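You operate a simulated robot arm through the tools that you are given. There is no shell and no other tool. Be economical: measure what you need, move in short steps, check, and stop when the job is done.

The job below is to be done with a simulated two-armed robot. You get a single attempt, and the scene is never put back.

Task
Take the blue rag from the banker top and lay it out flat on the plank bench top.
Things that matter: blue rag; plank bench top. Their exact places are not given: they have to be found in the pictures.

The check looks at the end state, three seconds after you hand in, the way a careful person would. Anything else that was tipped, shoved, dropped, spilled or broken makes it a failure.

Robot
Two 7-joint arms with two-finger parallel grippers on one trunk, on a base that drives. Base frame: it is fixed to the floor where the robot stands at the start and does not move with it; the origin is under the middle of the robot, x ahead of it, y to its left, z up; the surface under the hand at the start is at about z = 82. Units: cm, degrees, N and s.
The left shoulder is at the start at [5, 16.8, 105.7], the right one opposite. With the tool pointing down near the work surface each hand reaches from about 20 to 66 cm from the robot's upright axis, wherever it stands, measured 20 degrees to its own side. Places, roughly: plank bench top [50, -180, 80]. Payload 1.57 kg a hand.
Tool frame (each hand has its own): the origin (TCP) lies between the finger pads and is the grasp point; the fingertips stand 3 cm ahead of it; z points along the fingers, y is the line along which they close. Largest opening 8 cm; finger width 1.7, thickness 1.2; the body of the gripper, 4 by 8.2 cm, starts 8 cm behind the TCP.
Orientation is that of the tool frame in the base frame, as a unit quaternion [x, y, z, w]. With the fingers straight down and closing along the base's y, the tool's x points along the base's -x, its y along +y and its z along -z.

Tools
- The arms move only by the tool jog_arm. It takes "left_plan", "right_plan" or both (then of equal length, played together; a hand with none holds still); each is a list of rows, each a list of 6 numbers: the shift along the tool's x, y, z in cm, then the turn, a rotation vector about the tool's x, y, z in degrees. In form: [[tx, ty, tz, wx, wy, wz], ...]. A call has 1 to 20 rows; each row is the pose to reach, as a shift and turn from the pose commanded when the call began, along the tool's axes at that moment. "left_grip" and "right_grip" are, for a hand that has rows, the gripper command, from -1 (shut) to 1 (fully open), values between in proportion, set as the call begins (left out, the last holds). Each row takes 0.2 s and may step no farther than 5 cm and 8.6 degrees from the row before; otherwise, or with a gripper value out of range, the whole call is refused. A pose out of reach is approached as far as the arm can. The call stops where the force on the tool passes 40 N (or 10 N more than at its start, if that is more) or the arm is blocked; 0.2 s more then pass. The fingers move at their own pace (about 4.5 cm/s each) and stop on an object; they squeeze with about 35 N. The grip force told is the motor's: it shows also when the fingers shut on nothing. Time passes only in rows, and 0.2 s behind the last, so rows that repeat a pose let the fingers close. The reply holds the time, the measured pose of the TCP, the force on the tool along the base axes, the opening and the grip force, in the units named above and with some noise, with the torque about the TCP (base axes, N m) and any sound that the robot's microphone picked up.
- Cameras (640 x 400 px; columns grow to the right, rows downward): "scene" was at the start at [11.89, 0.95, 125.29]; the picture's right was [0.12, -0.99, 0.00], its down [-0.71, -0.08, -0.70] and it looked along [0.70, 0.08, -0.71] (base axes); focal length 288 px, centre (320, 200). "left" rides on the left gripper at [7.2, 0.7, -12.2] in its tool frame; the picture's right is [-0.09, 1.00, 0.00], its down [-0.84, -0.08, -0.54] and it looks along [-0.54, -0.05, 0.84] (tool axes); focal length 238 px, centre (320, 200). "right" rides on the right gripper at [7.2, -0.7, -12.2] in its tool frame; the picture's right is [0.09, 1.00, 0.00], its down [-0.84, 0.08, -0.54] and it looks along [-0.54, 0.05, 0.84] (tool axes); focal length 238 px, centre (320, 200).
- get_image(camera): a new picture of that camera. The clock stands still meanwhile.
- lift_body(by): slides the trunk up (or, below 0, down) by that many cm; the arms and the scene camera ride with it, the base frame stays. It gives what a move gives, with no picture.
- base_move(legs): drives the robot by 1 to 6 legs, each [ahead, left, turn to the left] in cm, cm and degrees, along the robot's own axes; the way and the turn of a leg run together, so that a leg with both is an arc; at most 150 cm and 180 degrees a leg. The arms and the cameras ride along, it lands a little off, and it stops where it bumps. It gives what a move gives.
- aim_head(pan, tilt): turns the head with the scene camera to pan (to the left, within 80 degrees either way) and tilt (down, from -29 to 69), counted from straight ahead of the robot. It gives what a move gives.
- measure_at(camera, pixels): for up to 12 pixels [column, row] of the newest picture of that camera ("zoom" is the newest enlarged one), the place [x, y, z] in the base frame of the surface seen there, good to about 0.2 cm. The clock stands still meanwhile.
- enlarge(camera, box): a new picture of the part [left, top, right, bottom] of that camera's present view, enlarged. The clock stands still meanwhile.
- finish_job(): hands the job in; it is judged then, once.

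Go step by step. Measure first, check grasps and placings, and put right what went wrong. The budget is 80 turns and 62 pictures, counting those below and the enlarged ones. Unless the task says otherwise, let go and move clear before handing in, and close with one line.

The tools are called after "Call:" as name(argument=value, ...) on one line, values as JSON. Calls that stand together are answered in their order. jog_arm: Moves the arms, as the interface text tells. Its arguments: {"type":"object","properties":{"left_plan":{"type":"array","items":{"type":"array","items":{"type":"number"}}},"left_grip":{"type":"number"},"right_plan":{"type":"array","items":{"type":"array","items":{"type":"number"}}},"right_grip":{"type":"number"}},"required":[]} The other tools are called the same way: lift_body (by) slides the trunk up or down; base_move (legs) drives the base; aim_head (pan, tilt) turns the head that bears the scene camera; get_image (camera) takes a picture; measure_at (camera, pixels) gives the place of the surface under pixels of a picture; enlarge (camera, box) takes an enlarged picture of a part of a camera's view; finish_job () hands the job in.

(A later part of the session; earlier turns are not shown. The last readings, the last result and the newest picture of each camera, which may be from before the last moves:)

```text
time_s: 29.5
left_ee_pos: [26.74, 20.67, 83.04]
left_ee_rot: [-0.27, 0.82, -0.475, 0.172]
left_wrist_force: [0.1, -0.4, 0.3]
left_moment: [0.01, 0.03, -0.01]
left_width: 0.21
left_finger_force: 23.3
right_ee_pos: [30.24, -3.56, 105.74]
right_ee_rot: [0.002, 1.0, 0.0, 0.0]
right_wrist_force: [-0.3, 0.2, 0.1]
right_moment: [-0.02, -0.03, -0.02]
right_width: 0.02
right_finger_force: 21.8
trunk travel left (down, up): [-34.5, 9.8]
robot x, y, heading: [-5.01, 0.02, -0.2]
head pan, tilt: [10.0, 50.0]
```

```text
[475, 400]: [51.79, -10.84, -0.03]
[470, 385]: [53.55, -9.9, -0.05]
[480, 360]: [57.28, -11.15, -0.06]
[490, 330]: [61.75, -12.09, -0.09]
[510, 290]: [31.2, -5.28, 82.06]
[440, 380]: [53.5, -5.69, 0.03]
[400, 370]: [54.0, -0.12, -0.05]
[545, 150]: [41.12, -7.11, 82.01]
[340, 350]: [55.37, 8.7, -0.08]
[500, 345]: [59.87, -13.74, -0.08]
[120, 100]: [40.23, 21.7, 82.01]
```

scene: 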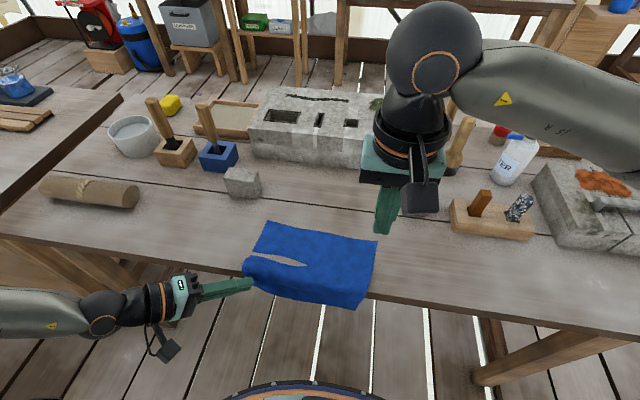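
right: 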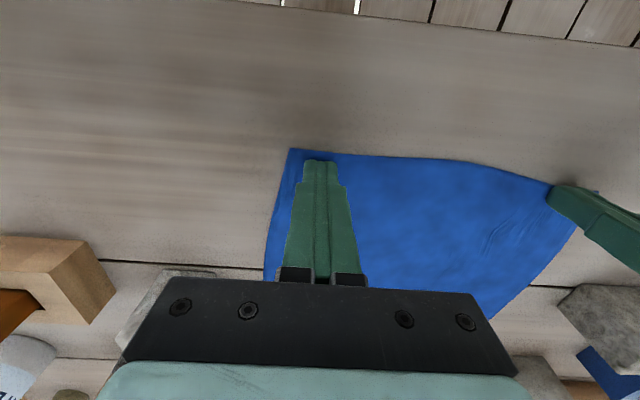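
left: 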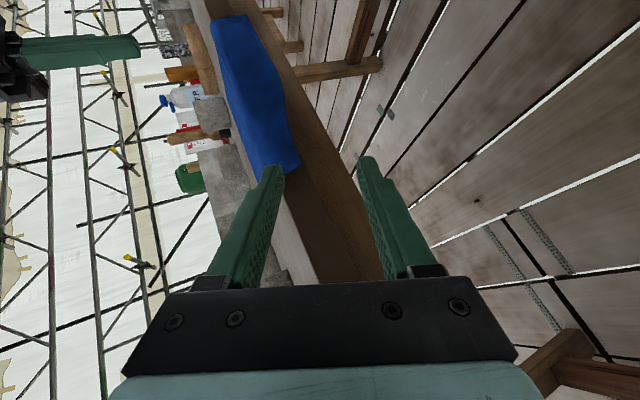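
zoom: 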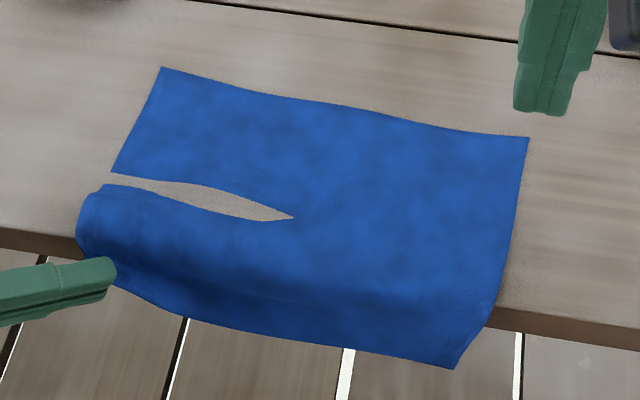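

The right flap hangs too close to the table face for the same move. I'll raise the left-held corner about 15 cm and slightly forward to lift the edge free, then look.

Call:
jog_arm(left_plan=[[0, -2.6, -1.5, 0, 0, 0], [-0.2, -5.2, -3, 0, 0, 0], [-1.2, -8, -4, 0, 0, 0], [-2.8, -10.6, -4.3, 0, 0, 0], [-4, -12.8, -4.3, 0, 0, 0], [-5.2, -14.8, -4.1, 0, 0, 0], [-5.2, -14.8, -4.1, 0, 0, 0], [-5.2, -14.8, -4.1, 0, 0, 0]])

Call:
get_image(camera="scene")

Call:
get_image(camera="left")

```text
time_s: 31.3
left_ee_pos: [32.55, 20.64, 98.05]
left_ee_rot: [-0.269, 0.821, -0.474, 0.172]
left_wrist_force: [0.0, 0.4, -1.0]
left_moment: [0.01, 0.02, 0.0]
left_width: 0.23
left_finger_force: 23.6
right_ee_pos: [30.23, -3.62, 105.91]
right_ee_rot: [0.001, 1.0, 0.001, 0.001]
right_wrist_force: [-0.6, 0.3, 0.3]
right_moment: [0.01, -0.01, -0.03]
right_width: 0.0
right_finger_force: 22.2
trunk travel left (down, up): [-34.5, 9.8]
robot x, y, heading: [-5.12, -0.02, -0.5]
head pan, tilt: [10.0, 50.0]
```

```text
32 pictures are left
```

scene: 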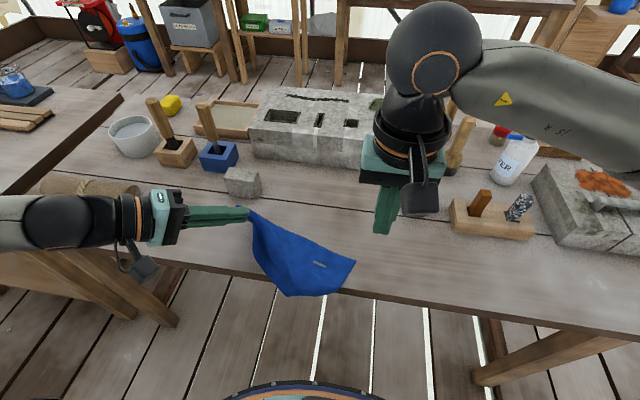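

```text
31 pictures are left
```

left: 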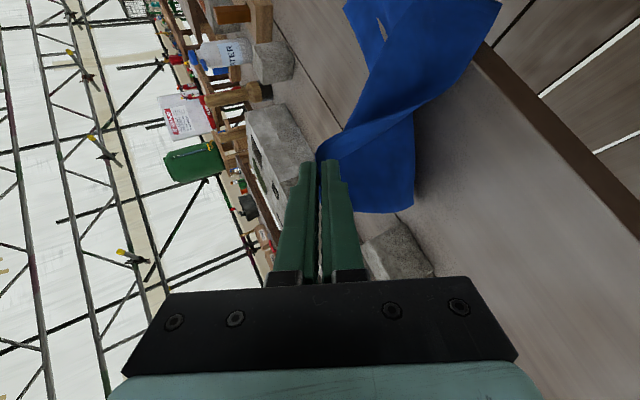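

The rag drapes from the left hand with its other corners on the table. I'll lift it fully clear so the corners hang freely, and move the right hand aside.

Call:
jog_arm(left_plan=[[-0.5, -3.1, -0.6, 0, 0, 0], [-1.1, -6.2, -1.2, 0, 0, 0], [-1.7, -9.3, -1.8, 0, 0, 0], [-2.3, -12.4, -2.4, 0, 0, 0], [-2.9, -15.5, -2.9, 0, 0, 0], [-3.4, -18.6, -3.5, 0, 0, 0], [-4, -21.7, -4.1, 0, 0, 0], [-4.57, -24.8, -4.7, 0, 0, 0], [-4.57, -24.8, -4.7, 0, 0, 0], [-4.57, -24.8, -4.7, 0, 0, 0]], right_plan=[[0, -2, 0, 0, 0, 0], [0, -4, 0, 0, 0, 0], [0, -6, 0, 0, 0, 0], [0, -8, 0, 0, 0, 0], [0, -10, 0, 0, 0, 0], [0, -12, 0, 0, 0, 0], [0, -14, 0, 0, 0, 0], [0, -16, 0, 0, 0, 0], [0, -16, 0, 0, 0, 0], [0, -16, 0, 0, 0, 0]], right_grip=0.5)

Call:
aim_head(pan=5, tilt=35)

Call:
get_image(camera="scene")

```text
time_s: 33.5
left_ee_pos: [40.76, 16.6, 122.26]
left_ee_rot: [-0.269, 0.82, -0.474, 0.172]
left_wrist_force: [0.3, -0.2, -0.1]
left_moment: [0.03, 0.01, 0.0]
left_width: 0.19
left_finger_force: 23.9
right_ee_pos: [30.16, -19.73, 105.85]
right_ee_rot: [0.002, 1.0, 0.0, 0.002]
right_wrist_force: [0.8, 0.4, 0.6]
right_moment: [-0.01, -0.01, 0.03]
right_width: 6.0
right_finger_force: 0.1
trunk travel left (down, up): [-34.5, 9.8]
robot x, y, heading: [-5.12, 0.04, -0.5]
head pan, tilt: [10.0, 50.0]
```

```text
time_s: 34.2
left_ee_pos: [40.86, 16.73, 122.24]
left_ee_rot: [-0.27, 0.82, -0.475, 0.172]
left_wrist_force: [0.4, -0.1, -0.6]
left_moment: [0.02, -0.03, -0.02]
left_width: 0.22
left_finger_force: 23.8
right_ee_pos: [30.2, -19.67, 105.92]
right_ee_rot: [0.002, 1.0, 0.002, 0.001]
right_wrist_force: [-0.3, 0.5, 0.1]
right_moment: [0.02, 0.02, -0.04]
right_width: 5.98
right_finger_force: 0.0
trunk travel left (down, up): [-34.5, 9.8]
robot x, y, heading: [-4.9, -0.33, -0.4]
head pan, tilt: [5.0, 35.0]
```

```text
30 pictures are left
```

scene: 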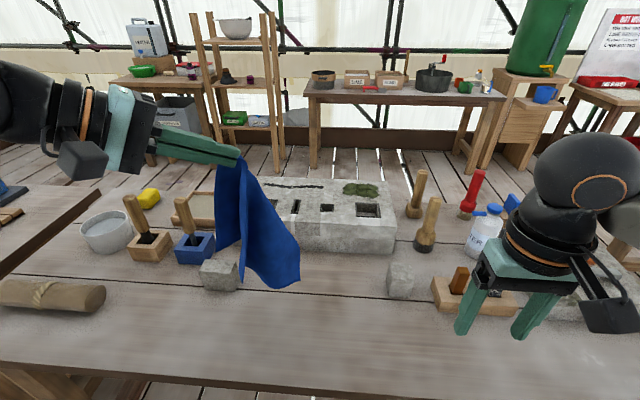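

The rag hangs freely from the left fingers. I'll enlarge it to identify the corners.

Call:
enlarge(camera="scene", box=[185, 145, 325, 300])

Call:
measure_at(camera="scene", pixels=[[298, 280], [294, 262], [285, 235], [270, 210], [258, 185], [245, 170], [248, 265], [260, 270], [280, 285], [222, 240], [232, 200], [262, 245]])

```text
2.58 times, centred on (255, 222) of scene
```

zoom: 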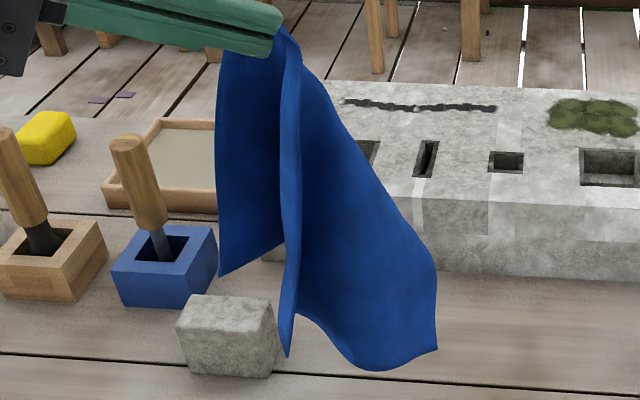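

```text
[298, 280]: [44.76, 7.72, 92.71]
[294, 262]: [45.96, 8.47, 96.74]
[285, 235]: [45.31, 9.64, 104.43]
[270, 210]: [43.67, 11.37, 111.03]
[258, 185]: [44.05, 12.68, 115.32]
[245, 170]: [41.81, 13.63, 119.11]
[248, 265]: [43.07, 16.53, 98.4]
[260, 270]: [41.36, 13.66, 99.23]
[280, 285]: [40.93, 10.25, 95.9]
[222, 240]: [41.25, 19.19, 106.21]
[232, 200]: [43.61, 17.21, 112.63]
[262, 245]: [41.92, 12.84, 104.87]
```

The near-right corner B appears to be the bottom tip of the fin facing me, at zoom (287,357). I'll bring the left hand a bit rightward and forward, tilt the right tool 45° forward, and re-measure.

Call:
jog_arm(left_plan=[[0.2, -0.8, 1.4, 0, 0, 0], [0.4, -1.6, 2.8, 0, 0, 0], [0.6, -2.4, 4.2, 0, 0, 0], [0.9, -3.2, 5.6, 0, 0, 0], [1.06, -3.94, 6.95, 0, 0, 0], [1.06, -3.94, 6.95, 0, 0, 0], [1.06, -3.94, 6.95, 0, 0, 0], [1.06, -3.94, 6.95, 0, 0, 0], [1.06, -3.94, 6.95, 0, 0, 0], [1.06, -3.94, 6.95, 0, 0, 0]], right_plan=[[0, 0, 0, 0, -7.5, 0], [0, 0, 0, 0, -15, 0], [0, 0, 0, 0, -22.5, 0], [0, 0, 0, 0, -30, 0], [0, 0, 0, 0, -37.5, 0], [0, 0, 0, 0, -45, 0], [0, 0, 0, 0, -45, 0], [0, 0, 0, 0, -45, 0], [0, 0, 0, 0, -45, 0], [0, 0, 0, 0, -45, 0]])

Call:
get_image(camera="right")

Call:
enlarge(camera="scene", box=[200, 130, 380, 300])

```text
time_s: 36.5
left_ee_pos: [44.89, 9.68, 122.09]
left_ee_rot: [-0.27, 0.819, -0.475, 0.173]
left_wrist_force: [0.7, 0.3, 0.4]
left_moment: [-0.02, -0.03, 0.01]
left_width: 0.21
left_finger_force: 23.6
right_ee_pos: [35.48, -18.3, 106.85]
right_ee_rot: [0.002, 0.924, -0.001, 0.383]
right_wrist_force: [-0.7, -0.2, -0.2]
right_moment: [-0.02, -0.02, -0.01]
right_width: 6.02
right_finger_force: 0.1
right hand out of reach, approached as far as the arm can: row 4, 5, 6, 7, 8, 9, 10
trunk travel left (down, up): [-34.5, 9.8]
robot x, y, heading: [-4.85, -0.28, -0.4]
head pan, tilt: [5.0, 35.0]
```

```text
28 pictures are left
```

right: 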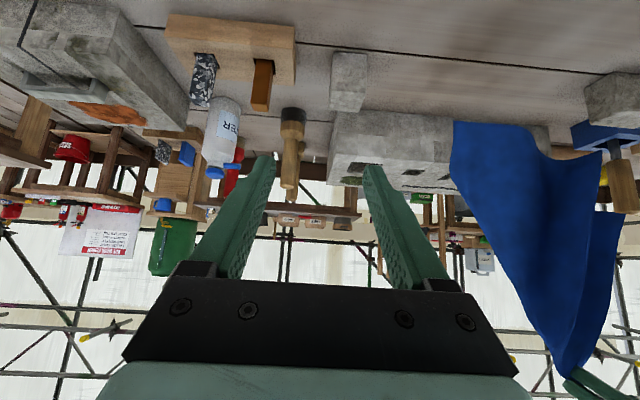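

```text
2.35 times, centred on (290, 215) of scene
```

zoom: 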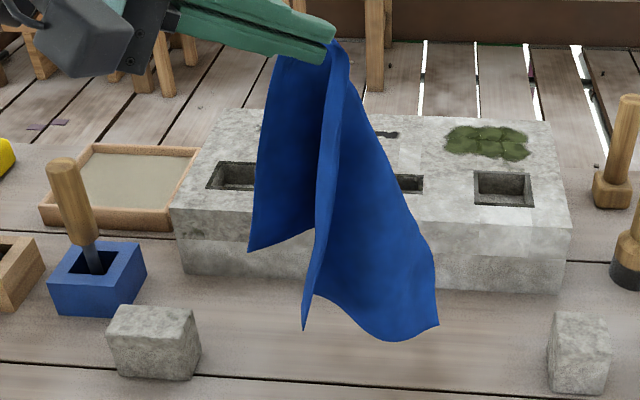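

The fin tip B is now at zoom (305,322). I'll measure along the fin and at the other corners.

Call:
measure_at(camera="zoom", pixels=[[305, 320], [307, 310], [312, 290], [318, 260], [322, 230], [328, 180], [335, 120], [252, 245], [435, 322], [400, 335], [330, 290], [262, 200]])

```text
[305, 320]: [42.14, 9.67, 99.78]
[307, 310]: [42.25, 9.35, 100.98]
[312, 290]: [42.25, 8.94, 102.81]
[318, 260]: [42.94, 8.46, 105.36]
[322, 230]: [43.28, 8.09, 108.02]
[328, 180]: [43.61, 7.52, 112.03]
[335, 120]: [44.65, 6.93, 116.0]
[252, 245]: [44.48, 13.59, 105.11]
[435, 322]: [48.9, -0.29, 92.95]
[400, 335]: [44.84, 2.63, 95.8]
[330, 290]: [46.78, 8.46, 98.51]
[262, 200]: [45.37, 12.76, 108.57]
```

B is at about [42.1, 9.7, 99.6], 22 cm from the held corner, which fits the long near edge. I'll bring the right hand across to stand just short of the fin.

Call:
jog_arm(right_plan=[[-1, 3, 0.4, 0, 0, 0], [-2, 6, 0.8, 0, 0, 0], [-3, 9.5, 1.2, 0, 0, 0], [-4, 13, 1.6, 0, 0, 0], [-5, 16.5, 2, 0, 0, 0], [-5.8, 19.5, 2.4, 0, 0, 0], [-5.8, 21, 2.4, 0, 0, 0], [-5.8, 21, 2.4, 0, 0, 0]], right_grip=0)

Call:
get_image(camera="scene")

```text
time_s: 38.2
left_ee_pos: [44.79, 9.66, 122.04]
left_ee_rot: [-0.27, 0.82, -0.475, 0.172]
left_wrist_force: [-0.3, -0.3, -0.7]
left_moment: [0.01, -0.02, 0.02]
left_width: 0.21
left_finger_force: 24.0
right_ee_pos: [41.62, 2.65, 109.12]
right_ee_rot: [0.002, 0.924, 0.0, 0.384]
right_wrist_force: [0.7, 0.1, 0.0]
right_moment: [-0.01, 0.0, 0.03]
right_width: 4.0
right_finger_force: 0.1
trunk travel left (down, up): [-34.5, 9.8]
robot x, y, heading: [-4.81, -0.12, -0.3]
head pan, tilt: [5.0, 35.0]
```

```text
26 pictures are left
```

scene: 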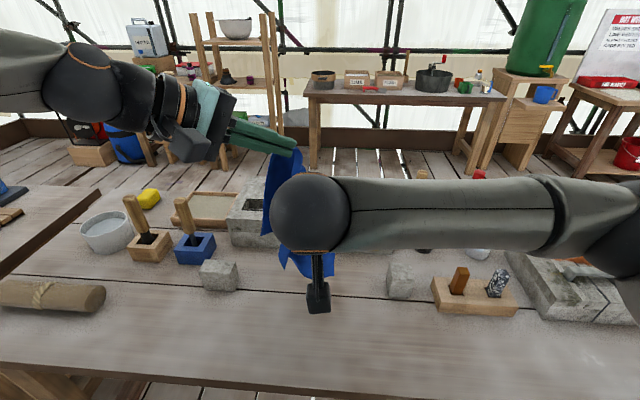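

The move landed as commanded (the limit reset the command), and the fingers sit right of the fin. I'll back off, then shift left to line up with the fin, and check with the right camera.

Call:
jog_arm(right_plan=[[2.2, 0, -0.9, 0, 0, 0], [4.5, 0, -1.84, 0, 0, 0], [4.5, 3.3, -1.84, 0, 0, 0], [4.5, 6.65, -1.84, 0, 0, 0], [4.5, 6.65, -1.84, 0, 0, 0]])

Call:
get_image(camera="right")

```text
time_s: 39.5
left_ee_pos: [44.89, 9.64, 122.08]
left_ee_rot: [-0.27, 0.82, -0.475, 0.172]
left_wrist_force: [0.1, 0.5, -1.0]
left_moment: [0.03, 0.01, -0.01]
left_width: 0.2
left_finger_force: 24.1
right_ee_pos: [37.09, 9.45, 107.34]
right_ee_rot: [0.002, 0.924, -0.001, 0.383]
right_wrist_force: [-0.3, -0.6, 1.0]
right_moment: [0.03, 0.01, 0.01]
right_width: 4.0
right_finger_force: 0.1
trunk travel left (down, up): [-34.5, 9.8]
robot x, y, heading: [-5.11, -0.33, -0.5]
head pan, tilt: [5.0, 35.0]
```

```text
25 pictures are left
```

right: 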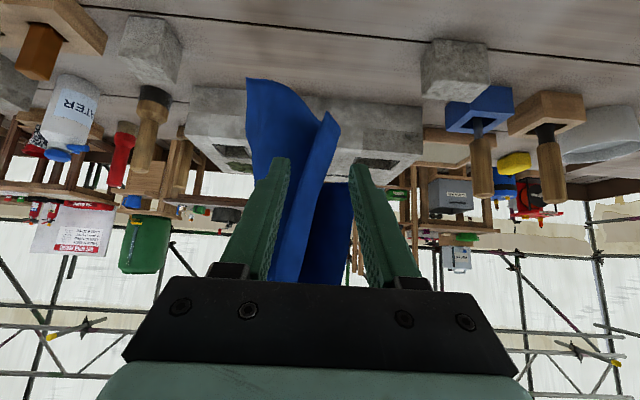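

The fin tip B, at (330,115) in this view, sits between the fingers. I'll measure it, then advance.

Call:
measure_at(camera="right", pixels=[[330, 118], [322, 140], [310, 180], [300, 220], [255, 120], [335, 200]])

Call:
jog_arm(right_plan=[[0, 0, 2, 0, 0, 0], [0, 0, 4, 0, 0, 0], [0, 0, 5.5, 0, 0, 0], [0, 0, 6.5, 0, 0, 0], [0, 0, 6.5, 0, 0, 0]])

Call:
get_image(camera="right")

```text
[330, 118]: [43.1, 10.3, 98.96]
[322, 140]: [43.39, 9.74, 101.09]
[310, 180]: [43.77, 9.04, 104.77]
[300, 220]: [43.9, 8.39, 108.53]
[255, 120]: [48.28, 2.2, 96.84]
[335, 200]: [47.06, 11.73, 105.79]
```

```text
time_s: 40.6
left_ee_pos: [44.87, 9.62, 122.04]
left_ee_rot: [-0.269, 0.82, -0.474, 0.171]
left_wrist_force: [-0.2, 0.6, -0.3]
left_moment: [-0.02, -0.03, 0.02]
left_width: 0.19
left_finger_force: 23.3
right_ee_pos: [41.94, 9.42, 102.81]
right_ee_rot: [0.002, 0.924, -0.001, 0.383]
right_wrist_force: [-0.6, -1.0, 0.1]
right_moment: [0.01, 0.01, 0.01]
right_width: 4.01
right_finger_force: 0.0
trunk travel left (down, up): [-34.5, 9.8]
robot x, y, heading: [-5.24, -0.34, -0.8]
head pan, tilt: [5.0, 35.0]
```

```text
24 pictures are left
```

right: 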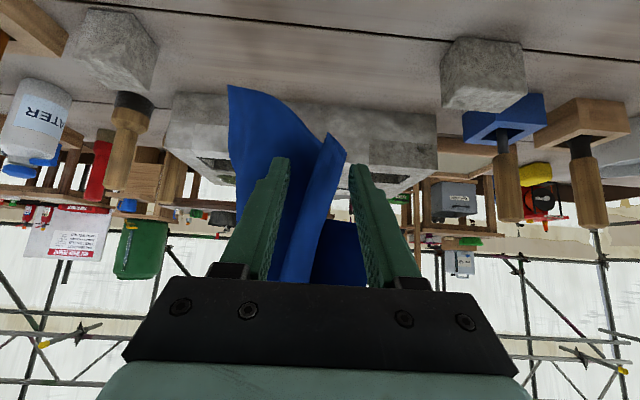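

The fin edge is only just within the fingertips. I'll go 1.6 cm deeper, then close.

Call:
jog_arm(right_plan=[[-0.1, 0.2, 0.8, 0, 0, 0], [-0.1, 0.3, 1.6, 0, 0, 0], [-0.1, 0.3, 1.6, 0, 0, 0]])

Call:
jog_arm(right_plan=[[0, 0, 0, 0, 0, 0], [0, 0, 0, 0, 0, 0], [0, 0, 0, 0, 0, 0], [0, 0, 0, 0, 0, 0]], right_grip=-1)

Call:
get_image(camera="right")

```text
time_s: 41.5
left_ee_pos: [44.82, 9.61, 122.12]
left_ee_rot: [-0.27, 0.819, -0.475, 0.172]
left_wrist_force: [0.3, -0.1, 0.5]
left_moment: [0.02, -0.01, -0.01]
left_width: 0.17
left_finger_force: 23.3
right_ee_pos: [43.15, 9.62, 101.79]
right_ee_rot: [0.002, 0.924, -0.001, 0.383]
right_wrist_force: [-0.3, 0.4, 0.5]
right_moment: [0.01, 0.02, 0.02]
right_width: 4.0
right_finger_force: 0.0
trunk travel left (down, up): [-34.5, 9.8]
robot x, y, heading: [-4.94, -0.16, -0.4]
head pan, tilt: [5.0, 35.0]
```

```text
time_s: 42.5
left_ee_pos: [44.84, 9.61, 122.1]
left_ee_rot: [-0.27, 0.819, -0.476, 0.171]
left_wrist_force: [-0.6, 0.0, -1.0]
left_moment: [0.01, 0.01, 0.01]
left_width: 0.22
left_finger_force: 23.9
right_ee_pos: [43.05, 9.48, 101.77]
right_ee_rot: [0.002, 0.923, 0.0, 0.384]
right_wrist_force: [0.2, 0.6, 0.8]
right_moment: [-0.02, 0.01, -0.02]
right_width: 0.21
right_finger_force: 23.3
trunk travel left (down, up): [-34.5, 9.8]
robot x, y, heading: [-4.82, -0.53, -0.8]
head pan, tilt: [5.0, 35.0]
```

```text
23 pictures are left
```

right: 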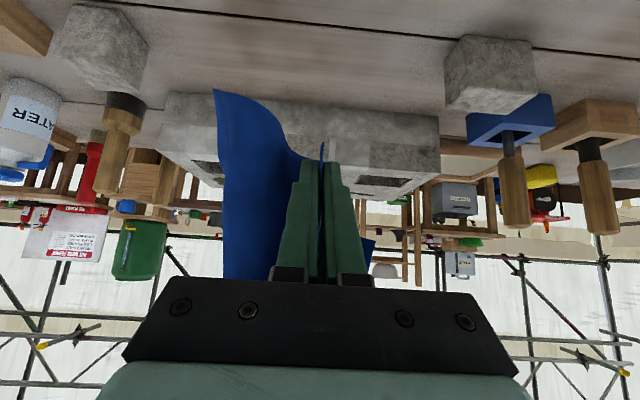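

The right fingers hold corner B (width 0.21). I'll spread the hands so the long edge is level, swinging the right hand out to the right and turning it to point down, with the left lowering in the second half.

Call:
jog_arm(right_plan=[[-0.54, -1.45, -0.34, -2.5, 2.5, -6.1], [-1.08, -2.9, -0.68, -5, 5, -12.1], [-1.62, -4.35, -1.02, -7.5, 7.5, -18.2], [-2.16, -5.8, -1.35, -10.1, 10.1, -24.3], [-2.7, -7.25, -1.69, -12.6, 12.6, -30.3], [-3.24, -8.7, -2.03, -15.1, 15.1, -36.4], [-3.78, -10.15, -2.37, -17.6, 17.6, -42.45], [-4.33, -11.6, -2.71, -20.1, 20.1, -48.5], [-4.87, -13.05, -3.05, -22.6, 22.6, -54.6], [-5.41, -14.5, -3.39, -25.1, 25.1, -60.6], [-5.95, -15.95, -3.73, -27.7, 27.7, -66.7], [-6.49, -17.4, -4.06, -30.2, 30.2, -72.8], [-7.03, -18.85, -4.4, -32.7, 32.7, -78.8], [-7.57, -20.3, -4.74, -35.2, 35.2, -84.9], [-7.57, -20.3, -4.74, -35.2, 35.2, -84.9]], left_plan=[[0, 0, 0, 0, 0, 0], [0, 0, 0, 0, 0, 0], [0, 0, 0, 0, 0, 0], [0, 0, 0, 0, 0, 0], [0, 0, 0, 0, 0, 0], [0, 1.2, 0.4, 0, 0, 0], [0, 2.5, 0.9, 0, 0, 0], [0, 3.8, 1.3, 0, 0, 0], [0, 5.1, 1.8, 0, 0, 0], [0, 6.4, 2.2, 0, 0, 0], [0, 7.7, 2.7, 0, 0, 0], [0, 9, 3.1, 0, 0, 0], [0, 10.3, 3.6, 0, 0, 0], [-0.1, 11.5, 3.98, 0, 0, 0], [-0.1, 11.5, 3.98, 0, 0, 0]])

Call:
get_image(camera="scene")

```text
time_s: 45.6
left_ee_pos: [43.6, 11.04, 110.01]
left_ee_rot: [-0.267, 0.821, -0.477, 0.167]
left_wrist_force: [-15.9, -16.6, 0.7]
left_moment: [-0.31, 0.32, -0.6]
left_width: 0.18
left_finger_force: 23.2
right_ee_pos: [28.71, -8.41, 110.1]
right_ee_rot: [-0.673, 0.74, -0.003, 0.027]
right_wrist_force: [17.1, 16.9, -0.6]
right_moment: [0.16, -0.14, -0.21]
right_width: 0.18
right_finger_force: 23.3
right hand out of reach, approached as far as the arm can: row 10, 11, 12, 13, 14, 15
trunk travel left (down, up): [-34.5, 9.8]
robot x, y, heading: [-4.8, 0.11, -0.5]
head pan, tilt: [5.0, 35.0]
```

```text
22 pictures are left
```

scene: 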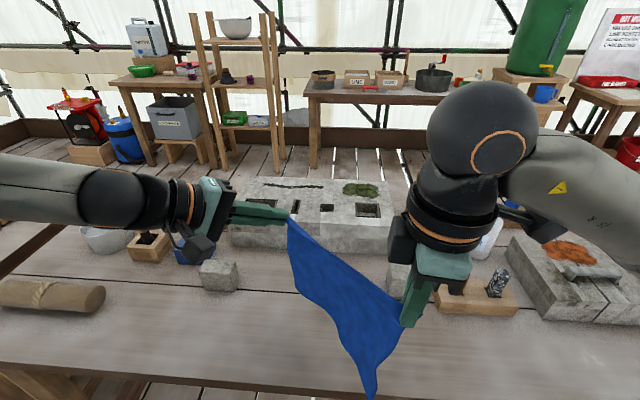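

The right arm stopped short at x≈28.7 and the rag is taut (17 N), but both grips hold. I'll line the hands up at x≈40 and ease the tension.

Call:
jog_arm(right_plan=[[0, -2, 0, 0, 0, 0], [0.3, -4, 0, 0, 0, 0], [0.8, -6, 0, 0, 0, 0], [1.4, -8, 0, 0, 0, 0], [2, -10, 0, 0, 0, 0], [2.5, -11.3, 0, 0, 0, 0], [2.5, -11.3, 0, 0, 0, 0]], left_plan=[[1, 0.3, -0.7, 0, 0, 0], [2, 0.7, -1.4, 0, 0, 0], [3.2, 1.1, -2.15, 0, 0, 0], [3.2, 1.1, -2.15, 0, 0, 0], [3.2, 1.1, -2.15, 0, 0, 0], [3.2, 1.1, -2.15, 0, 0, 0], [3.2, 1.1, -2.15, 0, 0, 0]])

Call:
get_image(camera="scene")

```text
time_s: 47.2
left_ee_pos: [39.87, 11.61, 109.94]
left_ee_rot: [-0.268, 0.821, -0.474, 0.171]
left_wrist_force: [0.8, 0.2, -1.2]
left_moment: [0.02, 0.04, 0.05]
left_width: 0.16
left_finger_force: 23.1
right_ee_pos: [28.95, -7.63, 110.27]
right_ee_rot: [-0.672, 0.74, -0.005, 0.024]
right_wrist_force: [0.0, 0.4, 1.0]
right_moment: [0.0, -0.02, -0.02]
right_width: 0.19
right_finger_force: 23.5
right hand out of reach, approached as far as the arm can: row 1, 2, 3, 4, 5, 6, 7
trunk travel left (down, up): [-34.5, 9.8]
robot x, y, heading: [-5.39, 0.04, -0.5]
head pan, tilt: [5.0, 35.0]
```

```text
21 pictures are left
```

scene: 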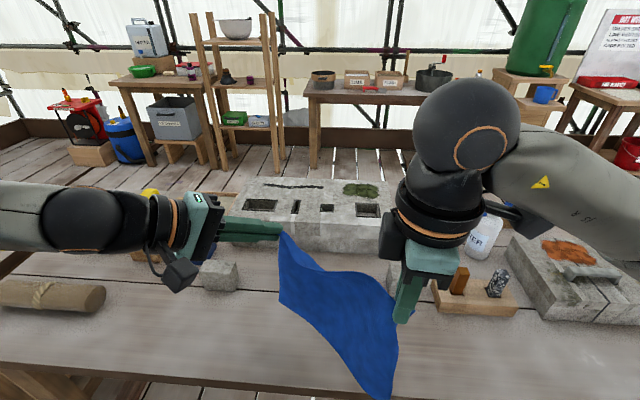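

The right wrist is at a joint limit with that yaw. I'll turn it back 45° about its own axis, then move forward.

Call:
jog_arm(right_plan=[[0, 0, 0, 0, 0, 7.5], [0, 0, 0, 0, 0, 15], [0, 0, 0, 0, 0, 22.5], [0, 0, 0, 0, 0, 30], [0, 0, 0, 0, 0, 37.5], [0, 0, 0, 0, 0, 45], [0.5, -2.5, 0, 0, 0, 45], [1, -5, 0, 0, 0, 45], [2, -7.5, 0, 0, 0, 45], [3, -10, 0, 0, 0, 45], [3.8, -11, 0, 0, 0, 45], [3.8, -11, 0, 0, 0, 45]])

Call:
get_image(camera="scene")

```text
time_s: 49.9
left_ee_pos: [39.76, 11.47, 110.08]
left_ee_rot: [-0.27, 0.82, -0.475, 0.171]
left_wrist_force: [0.9, -6.6, 1.4]
left_moment: [-0.07, -0.04, 0.04]
left_width: 0.18
left_finger_force: 23.9
right_ee_pos: [39.72, -12.58, 110.51]
right_ee_rot: [-0.339, 0.94, 0.005, 0.024]
right_wrist_force: [-0.9, 6.7, -1.1]
right_moment: [-0.01, 0.02, 0.09]
right_width: 0.19
right_finger_force: 23.3
trunk travel left (down, up): [-34.5, 9.8]
robot x, y, heading: [-5.12, -0.16, -0.4]
head pan, tilt: [5.0, 35.0]
```

```text
20 pictures are left
```

scene: 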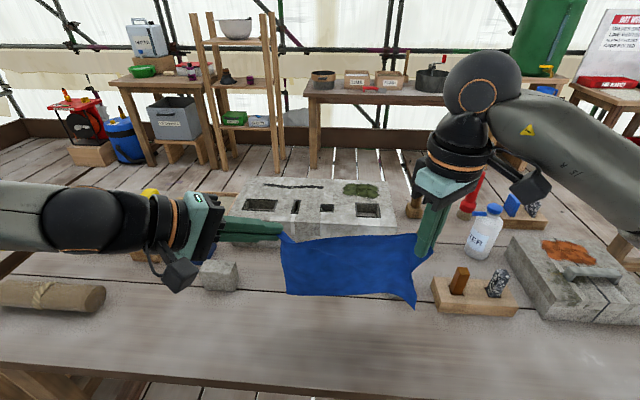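

The rag now hangs spread between both hands. Before driving, I'll ease the tension slightly, raise the trunk, and look to both sides for a clear route.

Call:
jog_arm(right_plan=[[-0.3, 0.35, 0, 0, 0, 0], [-0.3, 0.35, 0, 0, 0, 0]])

Call:
lift_body(by=8)

Call:
aim_head(pan=-80, tilt=35)

Call:
get_image(camera="scene")

Call:
aim_head(pan=80, tilt=35)

Call:
get_image(camera="scene")

```text
time_s: 50.5
left_ee_pos: [39.81, 11.59, 110.0]
left_ee_rot: [-0.269, 0.82, -0.475, 0.172]
left_wrist_force: [-0.8, -3.1, -0.1]
left_moment: [-0.03, -0.01, 0.02]
left_width: 0.21
left_finger_force: 23.3
right_ee_pos: [39.64, -12.09, 110.54]
right_ee_rot: [-0.339, 0.94, 0.005, 0.024]
right_wrist_force: [-0.7, 2.4, 0.4]
right_moment: [-0.02, 0.03, 0.04]
right_width: 0.21
right_finger_force: 23.9
trunk travel left (down, up): [-34.5, 9.8]
robot x, y, heading: [-5.52, -0.3, -0.4]
head pan, tilt: [5.0, 35.0]
```

```text
time_s: 51.6
left_ee_pos: [39.91, 11.53, 118.1]
left_ee_rot: [-0.27, 0.82, -0.475, 0.171]
left_wrist_force: [0.0, -1.7, -0.6]
left_moment: [0.01, -0.03, 0.02]
left_width: 0.2
left_finger_force: 23.4
right_ee_pos: [39.62, -11.99, 118.54]
right_ee_rot: [-0.338, 0.941, 0.005, 0.024]
right_wrist_force: [-0.8, 2.1, 0.0]
right_moment: [-0.03, 0.04, 0.01]
right_width: 0.17
right_finger_force: 23.2
trunk travel left (down, up): [-42.5, 1.8]
robot x, y, heading: [-4.82, -0.71, -0.5]
head pan, tilt: [5.0, 35.0]
```

```text
time_s: 53.2
left_ee_pos: [39.89, 11.64, 118.06]
left_ee_rot: [-0.27, 0.82, -0.474, 0.173]
left_wrist_force: [-0.4, -2.0, 0.2]
left_moment: [0.0, 0.03, 0.01]
left_width: 0.2
left_finger_force: 23.7
right_ee_pos: [39.81, -11.99, 118.54]
right_ee_rot: [-0.339, 0.941, 0.005, 0.024]
right_wrist_force: [0.1, 1.1, 0.6]
right_moment: [0.02, -0.01, 0.04]
right_width: 0.18
right_finger_force: 23.8
trunk travel left (down, up): [-42.5, 1.8]
robot x, y, heading: [-5.46, -0.21, -0.6]
head pan, tilt: [-80.0, 35.0]
```

```text
19 pictures are left
```

scene: 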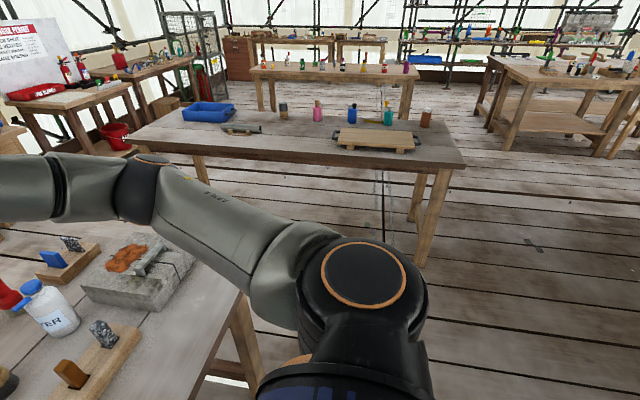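

```text
time_s: 55.7
left_ee_pos: [39.85, 11.49, 118.05]
left_ee_rot: [-0.27, 0.82, -0.474, 0.173]
left_wrist_force: [0.7, -2.0, -0.7]
left_moment: [-0.01, 0.04, 0.03]
left_width: 0.18
left_finger_force: 23.5
right_ee_pos: [39.75, -11.98, 118.47]
right_ee_rot: [-0.339, 0.941, 0.004, 0.024]
right_wrist_force: [-0.8, 1.6, 0.2]
right_moment: [0.01, -0.01, 0.02]
right_width: 0.21
right_finger_force: 23.9
trunk travel left (down, up): [-42.5, 1.8]
robot x, y, heading: [-4.85, -0.28, -0.5]
head pan, tilt: [80.0, 35.0]
```

```text
18 pictures are left
```

scene: 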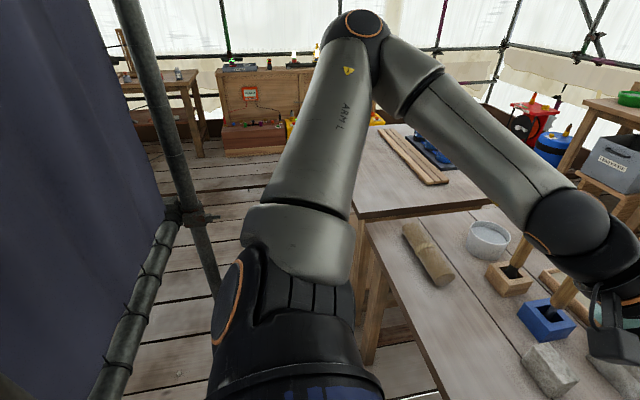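

A tarp on scaffold poles stands behind me to the left, while the floor to my right and right-rear is clear. I'll step forward to x≈0, strafe right 70 cm with the rag held high, and look again.

Call:
base_move(legs=[[4.5, 0, 0], [0, -70, 0]])

Call:
aim_head(pan=-60, tilt=40)

Call:
get_image(camera="scene")

```text
time_s: 62.9
left_ee_pos: [43.66, -60.57, 118.06]
left_ee_rot: [-0.267, 0.821, -0.475, 0.17]
left_wrist_force: [0.3, -1.2, -0.5]
left_moment: [0.01, 0.01, 0.0]
left_width: 0.21
left_finger_force: 23.9
right_ee_pos: [43.32, -84.02, 118.56]
right_ee_rot: [-0.336, 0.942, 0.005, 0.024]
right_wrist_force: [0.0, 1.8, -0.4]
right_moment: [0.01, -0.01, 0.04]
right_width: 0.17
right_finger_force: 23.9
trunk travel left (down, up): [-42.5, 1.8]
robot x, y, heading: [-1.55, -71.76, -0.8]
head pan, tilt: [80.0, 35.0]
```

```text
time_s: 65.1
left_ee_pos: [43.65, -60.46, 118.06]
left_ee_rot: [-0.267, 0.821, -0.475, 0.169]
left_wrist_force: [-0.3, -1.2, 0.7]
left_moment: [-0.02, 0.01, 0.01]
left_width: 0.22
left_finger_force: 23.7
right_ee_pos: [43.27, -84.07, 118.54]
right_ee_rot: [-0.335, 0.942, 0.006, 0.025]
right_wrist_force: [-0.5, 2.5, -0.4]
right_moment: [-0.04, 0.0, 0.03]
right_width: 0.18
right_finger_force: 23.7
trunk travel left (down, up): [-42.5, 1.8]
robot x, y, heading: [-1.08, -72.11, -1.1]
head pan, tilt: [-60.0, 40.0]
```

```text
17 pictures are left
```

scene: 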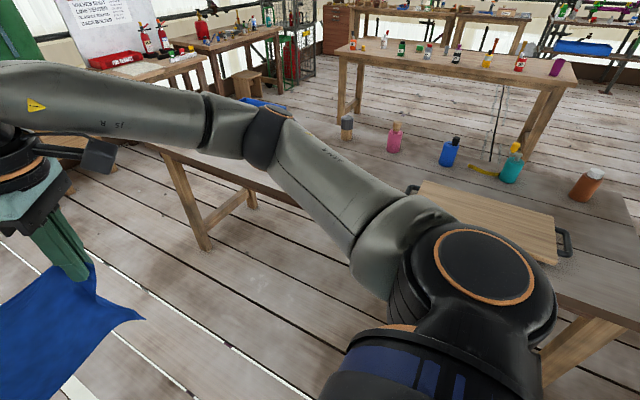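

The way ahead to the bench is clear. I'll shift 10 cm more right and 12 cm back for clearance, then turn right 90°.

Call:
base_move(legs=[[0, -10, 0], [-12, 0, 0], [0, 0, -89]])

Call:
aim_head(pan=35, tilt=35)

Call:
get_image(camera="scene")

```text
time_s: 67.5
left_ee_pos: [34.21, -70.36, 117.62]
left_ee_rot: [-0.269, 0.821, -0.475, 0.166]
left_wrist_force: [0.6, -1.3, 0.3]
left_moment: [0.0, 0.02, 0.04]
left_width: 0.18
left_finger_force: 23.8
right_ee_pos: [33.92, -93.97, 118.02]
right_ee_rot: [-0.335, 0.942, 0.006, 0.02]
right_wrist_force: [-0.1, 1.2, -0.1]
right_moment: [-0.01, 0.02, 0.01]
right_width: 0.2
right_finger_force: 24.2
trunk travel left (down, up): [-42.5, 1.8]
robot x, y, heading: [-11.18, -81.82, -1.0]
head pan, tilt: [-60.0, 40.0]
stopped in leg 2: the robot was blocked; the commanded pose is now the measured one
```

```text
time_s: 69.2
left_ee_pos: [34.44, -69.42, 117.47]
left_ee_rot: [-0.27, 0.82, -0.478, 0.164]
left_wrist_force: [-0.8, -1.6, 0.5]
left_moment: [-0.05, 0.0, 0.05]
left_width: 0.17
left_finger_force: 23.2
right_ee_pos: [34.05, -92.93, 118.12]
right_ee_rot: [-0.336, 0.942, 0.002, 0.017]
right_wrist_force: [-0.2, 1.4, 1.2]
right_moment: [0.0, 0.0, 0.06]
right_width: 0.15
right_finger_force: 24.2
trunk travel left (down, up): [-42.5, 1.8]
robot x, y, heading: [-11.44, -81.63, -1.0]
head pan, tilt: [35.0, 35.0]
```

```text
16 pictures are left
```

scene: 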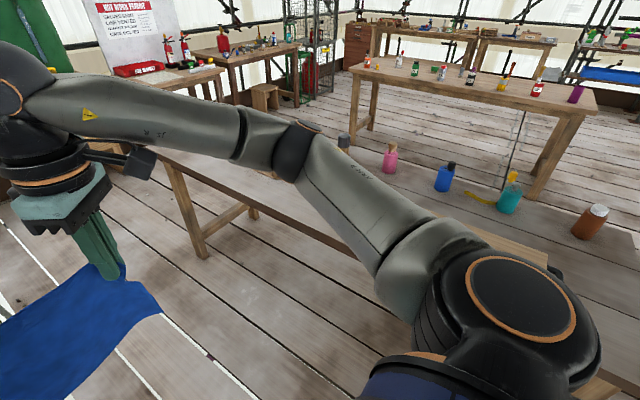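

The base was blocked at x≈-11, and the picture doesn't match the reported head pan. I'll ease forward off whatever is behind and look again.

Call:
base_move(legs=[[8, 0, 0]])

Call:
aim_head(pan=-80, tilt=50)

Call:
get_image(camera="scene")

```text
time_s: 70.2
left_ee_pos: [41.31, -70.39, 117.99]
left_ee_rot: [-0.266, 0.821, -0.475, 0.17]
left_wrist_force: [0.2, -1.0, 0.1]
left_moment: [0.0, 0.01, -0.01]
left_width: 0.18
left_finger_force: 23.4
right_ee_pos: [40.91, -94.15, 118.44]
right_ee_rot: [-0.335, 0.942, 0.005, 0.023]
right_wrist_force: [-0.2, 1.5, -1.0]
right_moment: [-0.03, 0.09, 0.03]
right_width: 0.2
right_finger_force: 23.9
trunk travel left (down, up): [-42.5, 1.8]
robot x, y, heading: [-3.75, -81.76, -1.0]
head pan, tilt: [35.0, 35.0]
```

```text
time_s: 72.2
left_ee_pos: [41.29, -70.53, 118.12]
left_ee_rot: [-0.266, 0.821, -0.476, 0.169]
left_wrist_force: [0.7, -1.3, 0.5]
left_moment: [0.0, 0.03, 0.03]
left_width: 0.19
left_finger_force: 23.8
right_ee_pos: [40.93, -94.14, 118.42]
right_ee_rot: [-0.335, 0.942, 0.005, 0.024]
right_wrist_force: [0.4, 0.6, 0.4]
right_moment: [0.0, -0.01, 0.05]
right_width: 0.16
right_finger_force: 23.6
trunk travel left (down, up): [-42.5, 1.8]
robot x, y, heading: [-3.79, -81.95, -0.9]
head pan, tilt: [-80.0, 50.0]
```

```text
15 pictures are left
```

scene: 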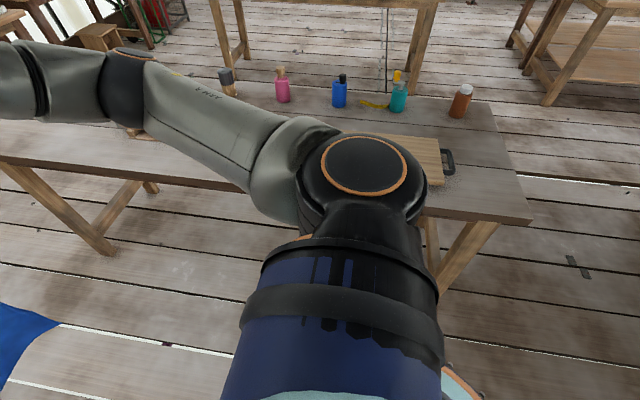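

Forward of the obstacle all is normal again. I'll turn right 90° in place here.

Call:
base_move(legs=[[3, 0, 0], [0, 0, -89]])

Call:
aim_head(pan=10, tilt=40)

Call:
get_image(camera="scene")

```text
time_s: 76.8
left_ee_pos: [11.69, -126.64, 118.23]
left_ee_rot: [0.383, 0.774, -0.458, -0.211]
left_wrist_force: [-0.1, 0.1, 0.6]
left_moment: [-0.01, 0.04, 0.03]
left_width: 0.19
left_finger_force: 23.7
right_ee_pos: [-11.91, -126.65, 118.5]
right_ee_rot: [0.419, 0.908, -0.014, 0.021]
right_wrist_force: [0.1, 0.1, -1.3]
right_moment: [0.03, -0.01, -0.01]
right_width: 0.19
right_finger_force: 23.8
trunk travel left (down, up): [-42.5, 1.8]
robot x, y, heading: [-1.07, -81.93, -89.8]
head pan, tilt: [-80.0, 50.0]
```

```text
time_s: 78.4
left_ee_pos: [11.75, -126.53, 118.05]
left_ee_rot: [0.383, 0.774, -0.458, -0.211]
left_wrist_force: [0.3, 0.1, -0.9]
left_moment: [0.0, 0.02, 0.01]
left_width: 0.19
left_finger_force: 23.6
right_ee_pos: [-12.04, -126.57, 118.53]
right_ee_rot: [0.419, 0.907, -0.013, 0.02]
right_wrist_force: [-0.5, 0.1, 0.1]
right_moment: [0.01, 0.02, 0.06]
right_width: 0.14
right_finger_force: 23.4
trunk travel left (down, up): [-42.5, 1.8]
robot x, y, heading: [-0.68, -81.76, -89.5]
head pan, tilt: [10.0, 40.0]
```

```text
14 pictures are left
```

scene: 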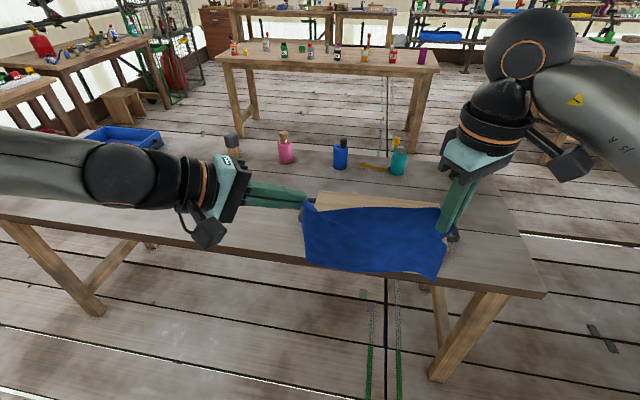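

I now face the bench with the rag spread. I'll go ahead 22 cm, then left 48 cm to the free stretch of bench.

Call:
base_move(legs=[[22, 0, 0], [0, 48, 0]])

Call:
aim_head(pan=0, tilt=45)

Call:
get_image(camera="scene")

```text
time_s: 84.4
left_ee_pos: [58.78, -148.66, 118.06]
left_ee_rot: [0.388, 0.771, -0.457, -0.215]
left_wrist_force: [-0.7, 0.0, 0.3]
left_moment: [0.01, 0.03, 0.03]
left_width: 0.21
left_finger_force: 23.3
right_ee_pos: [35.23, -148.45, 118.41]
right_ee_rot: [0.425, 0.905, -0.014, 0.021]
right_wrist_force: [1.3, -0.4, 0.3]
right_moment: [0.0, 0.04, 0.06]
right_width: 0.19
right_finger_force: 23.8
trunk travel left (down, up): [-42.5, 1.8]
robot x, y, heading: [47.0, -104.02, -90.3]
head pan, tilt: [10.0, 40.0]
```

```text
time_s: 85.1
left_ee_pos: [58.74, -148.63, 118.09]
left_ee_rot: [0.389, 0.771, -0.457, -0.215]
left_wrist_force: [-0.5, -0.5, 0.1]
left_moment: [0.02, 0.02, 0.05]
left_width: 0.13
left_finger_force: 23.7
right_ee_pos: [35.23, -148.54, 118.5]
right_ee_rot: [0.424, 0.905, -0.013, 0.02]
right_wrist_force: [0.5, -1.0, 0.7]
right_moment: [0.03, -0.03, 0.05]
right_width: 0.2
right_finger_force: 23.9
trunk travel left (down, up): [-42.5, 1.8]
robot x, y, heading: [47.24, -104.14, -90.3]
head pan, tilt: [0.0, 45.0]
```

```text
13 pictures are left
```

scene: 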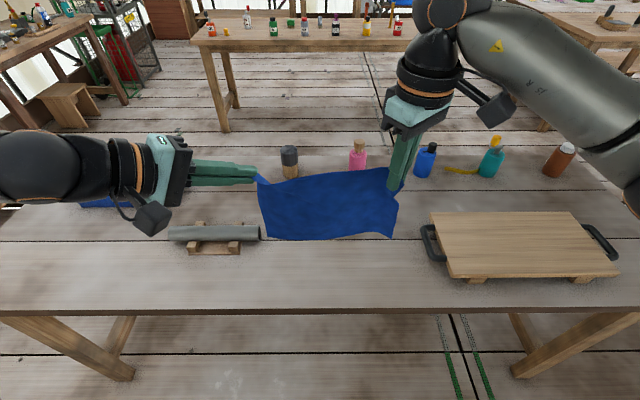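

The free patch lies between the trestle with the pipe (ends ≈262,232) and the board's handle (≈425,240), with bottles behind. I'll measure these.

Call:
measure_at(camera="scene", pixels=[[258, 230], [240, 250], [426, 232], [440, 262], [290, 176], [290, 152], [357, 172], [358, 142], [424, 176], [340, 300], [390, 234], [268, 236]])

```text
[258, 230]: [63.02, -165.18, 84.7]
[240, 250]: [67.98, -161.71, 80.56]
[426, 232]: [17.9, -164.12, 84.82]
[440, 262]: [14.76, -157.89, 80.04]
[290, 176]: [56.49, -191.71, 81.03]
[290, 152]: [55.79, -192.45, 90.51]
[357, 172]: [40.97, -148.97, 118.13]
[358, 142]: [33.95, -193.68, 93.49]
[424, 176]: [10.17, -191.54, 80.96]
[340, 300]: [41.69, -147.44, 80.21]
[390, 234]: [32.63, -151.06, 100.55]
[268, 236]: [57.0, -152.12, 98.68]
```

The free patch spans x≈20–62, y≈-146 to -188. I'll centre on it with the base (ahead 8, right 6), reach the hands 12 cm forward, and lower the trunk until the hem is just above the bench.

Call:
base_move(legs=[[8, -6, 0]])

Call:
jog_arm(left_plan=[[-2.4, -0.84, 1.6, 0, 0, 0], [-4.8, -1.68, 3.2, 0, 0, 0], [-7.2, -2.5, 4.8, 0, 0, 0], [-9.55, -3.35, 6.46, 0, 0, 0], [-9.55, -3.35, 6.46, 0, 0, 0]], right_plan=[[-2.3, -1.9, 0.1, 0, 0, 0], [-4.6, -3.8, 0.25, 0, 0, 0], [-6.9, -5.7, 0.4, 0, 0, 0], [-9.25, -7.63, 0.5, 0, 0, 0], [-9.25, -7.63, 0.5, 0, 0, 0]])

Call:
lift_body(by=-16)

Call:
get_image(camera="scene")

```text
time_s: 86.3
left_ee_pos: [52.8, -156.67, 117.98]
left_ee_rot: [0.389, 0.77, -0.457, -0.214]
left_wrist_force: [-0.8, 0.1, -0.4]
left_moment: [0.02, 0.0, 0.02]
left_width: 0.19
left_finger_force: 23.7
right_ee_pos: [29.21, -156.36, 118.58]
right_ee_rot: [0.426, 0.904, -0.014, 0.021]
right_wrist_force: [0.5, -0.5, 0.7]
right_moment: [0.02, 0.01, 0.05]
right_width: 0.19
right_finger_force: 23.8
trunk travel left (down, up): [-42.5, 1.8]
robot x, y, heading: [40.56, -111.86, -90.8]
head pan, tilt: [0.0, 45.0]
```

```text
time_s: 87.5
left_ee_pos: [52.76, -168.52, 118.05]
left_ee_rot: [0.389, 0.77, -0.457, -0.216]
left_wrist_force: [0.5, -0.1, -0.3]
left_moment: [0.02, 0.03, 0.03]
left_width: 0.19
left_finger_force: 23.5
right_ee_pos: [29.3, -165.25, 118.51]
right_ee_rot: [0.426, 0.905, -0.014, 0.02]
right_wrist_force: [-0.1, -0.4, -0.4]
right_moment: [-0.01, -0.01, 0.03]
right_width: 0.2
right_finger_force: 22.5
right hand out of reach, approached as far as the arm can: row 4, 5
trunk travel left (down, up): [-42.5, 1.8]
robot x, y, heading: [41.24, -111.88, -90.5]
head pan, tilt: [0.0, 45.0]
```

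```text
time_s: 89.3
left_ee_pos: [52.77, -168.51, 102.05]
left_ee_rot: [0.39, 0.77, -0.456, -0.215]
left_wrist_force: [-0.8, 0.5, -1.6]
left_moment: [-0.03, 0.03, -0.01]
left_width: 0.19
left_finger_force: 23.6
right_ee_pos: [29.29, -165.29, 102.49]
right_ee_rot: [0.426, 0.904, -0.014, 0.02]
right_wrist_force: [1.0, 0.4, 0.1]
right_moment: [0.0, 0.01, 0.02]
right_width: 0.18
right_finger_force: 23.6
trunk travel left (down, up): [-26.5, 17.8]
robot x, y, heading: [41.05, -112.03, -90.4]
head pan, tilt: [0.0, 45.0]
```

```text
12 pictures are left
```

scene: 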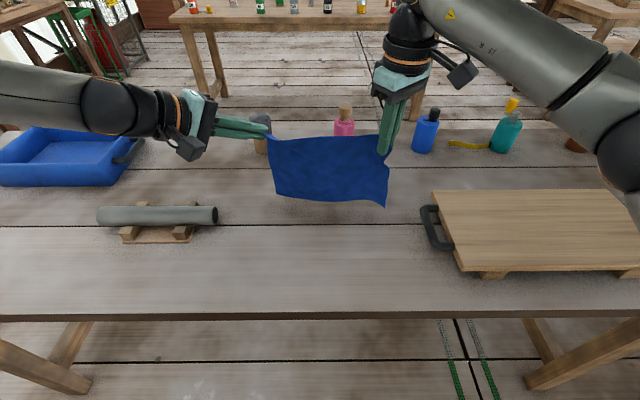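

The rag hangs over the free patch, but the left hand is about 4 cm further ahead than the right. I'll even that out, drive 3.5 cm ahead, and measure the hem height.

Call:
jog_arm(left_plan=[[1.6, 0.55, -1.1, 0, 0, 0], [3.2, 1.1, -2.2, 0, 0, 0], [3.2, 1.1, -2.2, 0, 0, 0]])

Call:
base_move(legs=[[3.5, 0, 0.3]])

Call:
enlarge(camera="scene", box=[180, 90, 460, 265])

Call:
measure_at(camera="zoom", pixels=[[215, 110], [465, 105], [220, 260], [300, 265], [380, 265], [465, 270], [470, 285], [340, 330]])

```text
time_s: 90.2
left_ee_pos: [52.81, -164.4, 102.06]
left_ee_rot: [0.389, 0.771, -0.457, -0.214]
left_wrist_force: [0.5, 0.0, 0.1]
left_moment: [0.04, 0.04, 0.04]
left_width: 0.2
left_finger_force: 23.0
right_ee_pos: [29.18, -165.31, 102.52]
right_ee_rot: [0.426, 0.904, -0.014, 0.021]
right_wrist_force: [0.4, 0.0, 0.2]
right_moment: [-0.03, 0.0, 0.04]
right_width: 0.18
right_finger_force: 23.4
trunk travel left (down, up): [-26.5, 17.8]
robot x, y, heading: [40.88, -111.66, -90.5]
head pan, tilt: [0.0, 45.0]
```

```text
time_s: 91.0
left_ee_pos: [52.99, -167.89, 102.0]
left_ee_rot: [0.387, 0.772, -0.457, -0.213]
left_wrist_force: [0.5, -0.3, 0.4]
left_moment: [0.01, 0.0, 0.05]
left_width: 0.21
left_finger_force: 23.3
right_ee_pos: [29.6, -169.01, 102.5]
right_ee_rot: [0.424, 0.906, -0.013, 0.02]
right_wrist_force: [-0.2, 0.5, -0.9]
right_moment: [0.02, 0.01, 0.04]
right_width: 0.17
right_finger_force: 23.5
trunk travel left (down, up): [-26.5, 17.8]
robot x, y, heading: [41.12, -115.15, -90.1]
head pan, tilt: [0.0, 45.0]
```

```text
2.29 times, centred on (320, 178) of scene
```

zoom: 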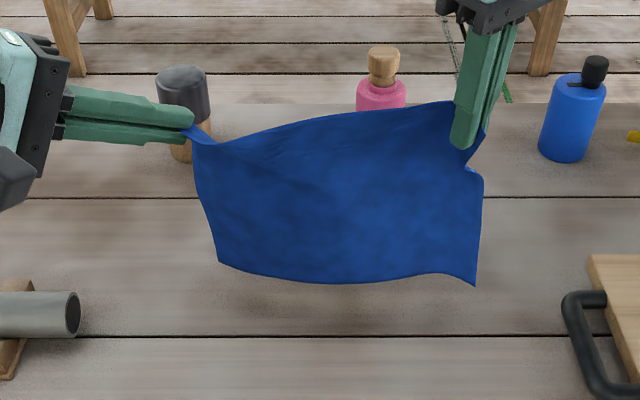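

```text
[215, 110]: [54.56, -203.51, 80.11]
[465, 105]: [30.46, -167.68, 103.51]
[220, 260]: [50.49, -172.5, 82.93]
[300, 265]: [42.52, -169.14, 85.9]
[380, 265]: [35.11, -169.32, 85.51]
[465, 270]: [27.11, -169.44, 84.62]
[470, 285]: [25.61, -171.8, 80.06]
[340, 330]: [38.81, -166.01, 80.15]
```

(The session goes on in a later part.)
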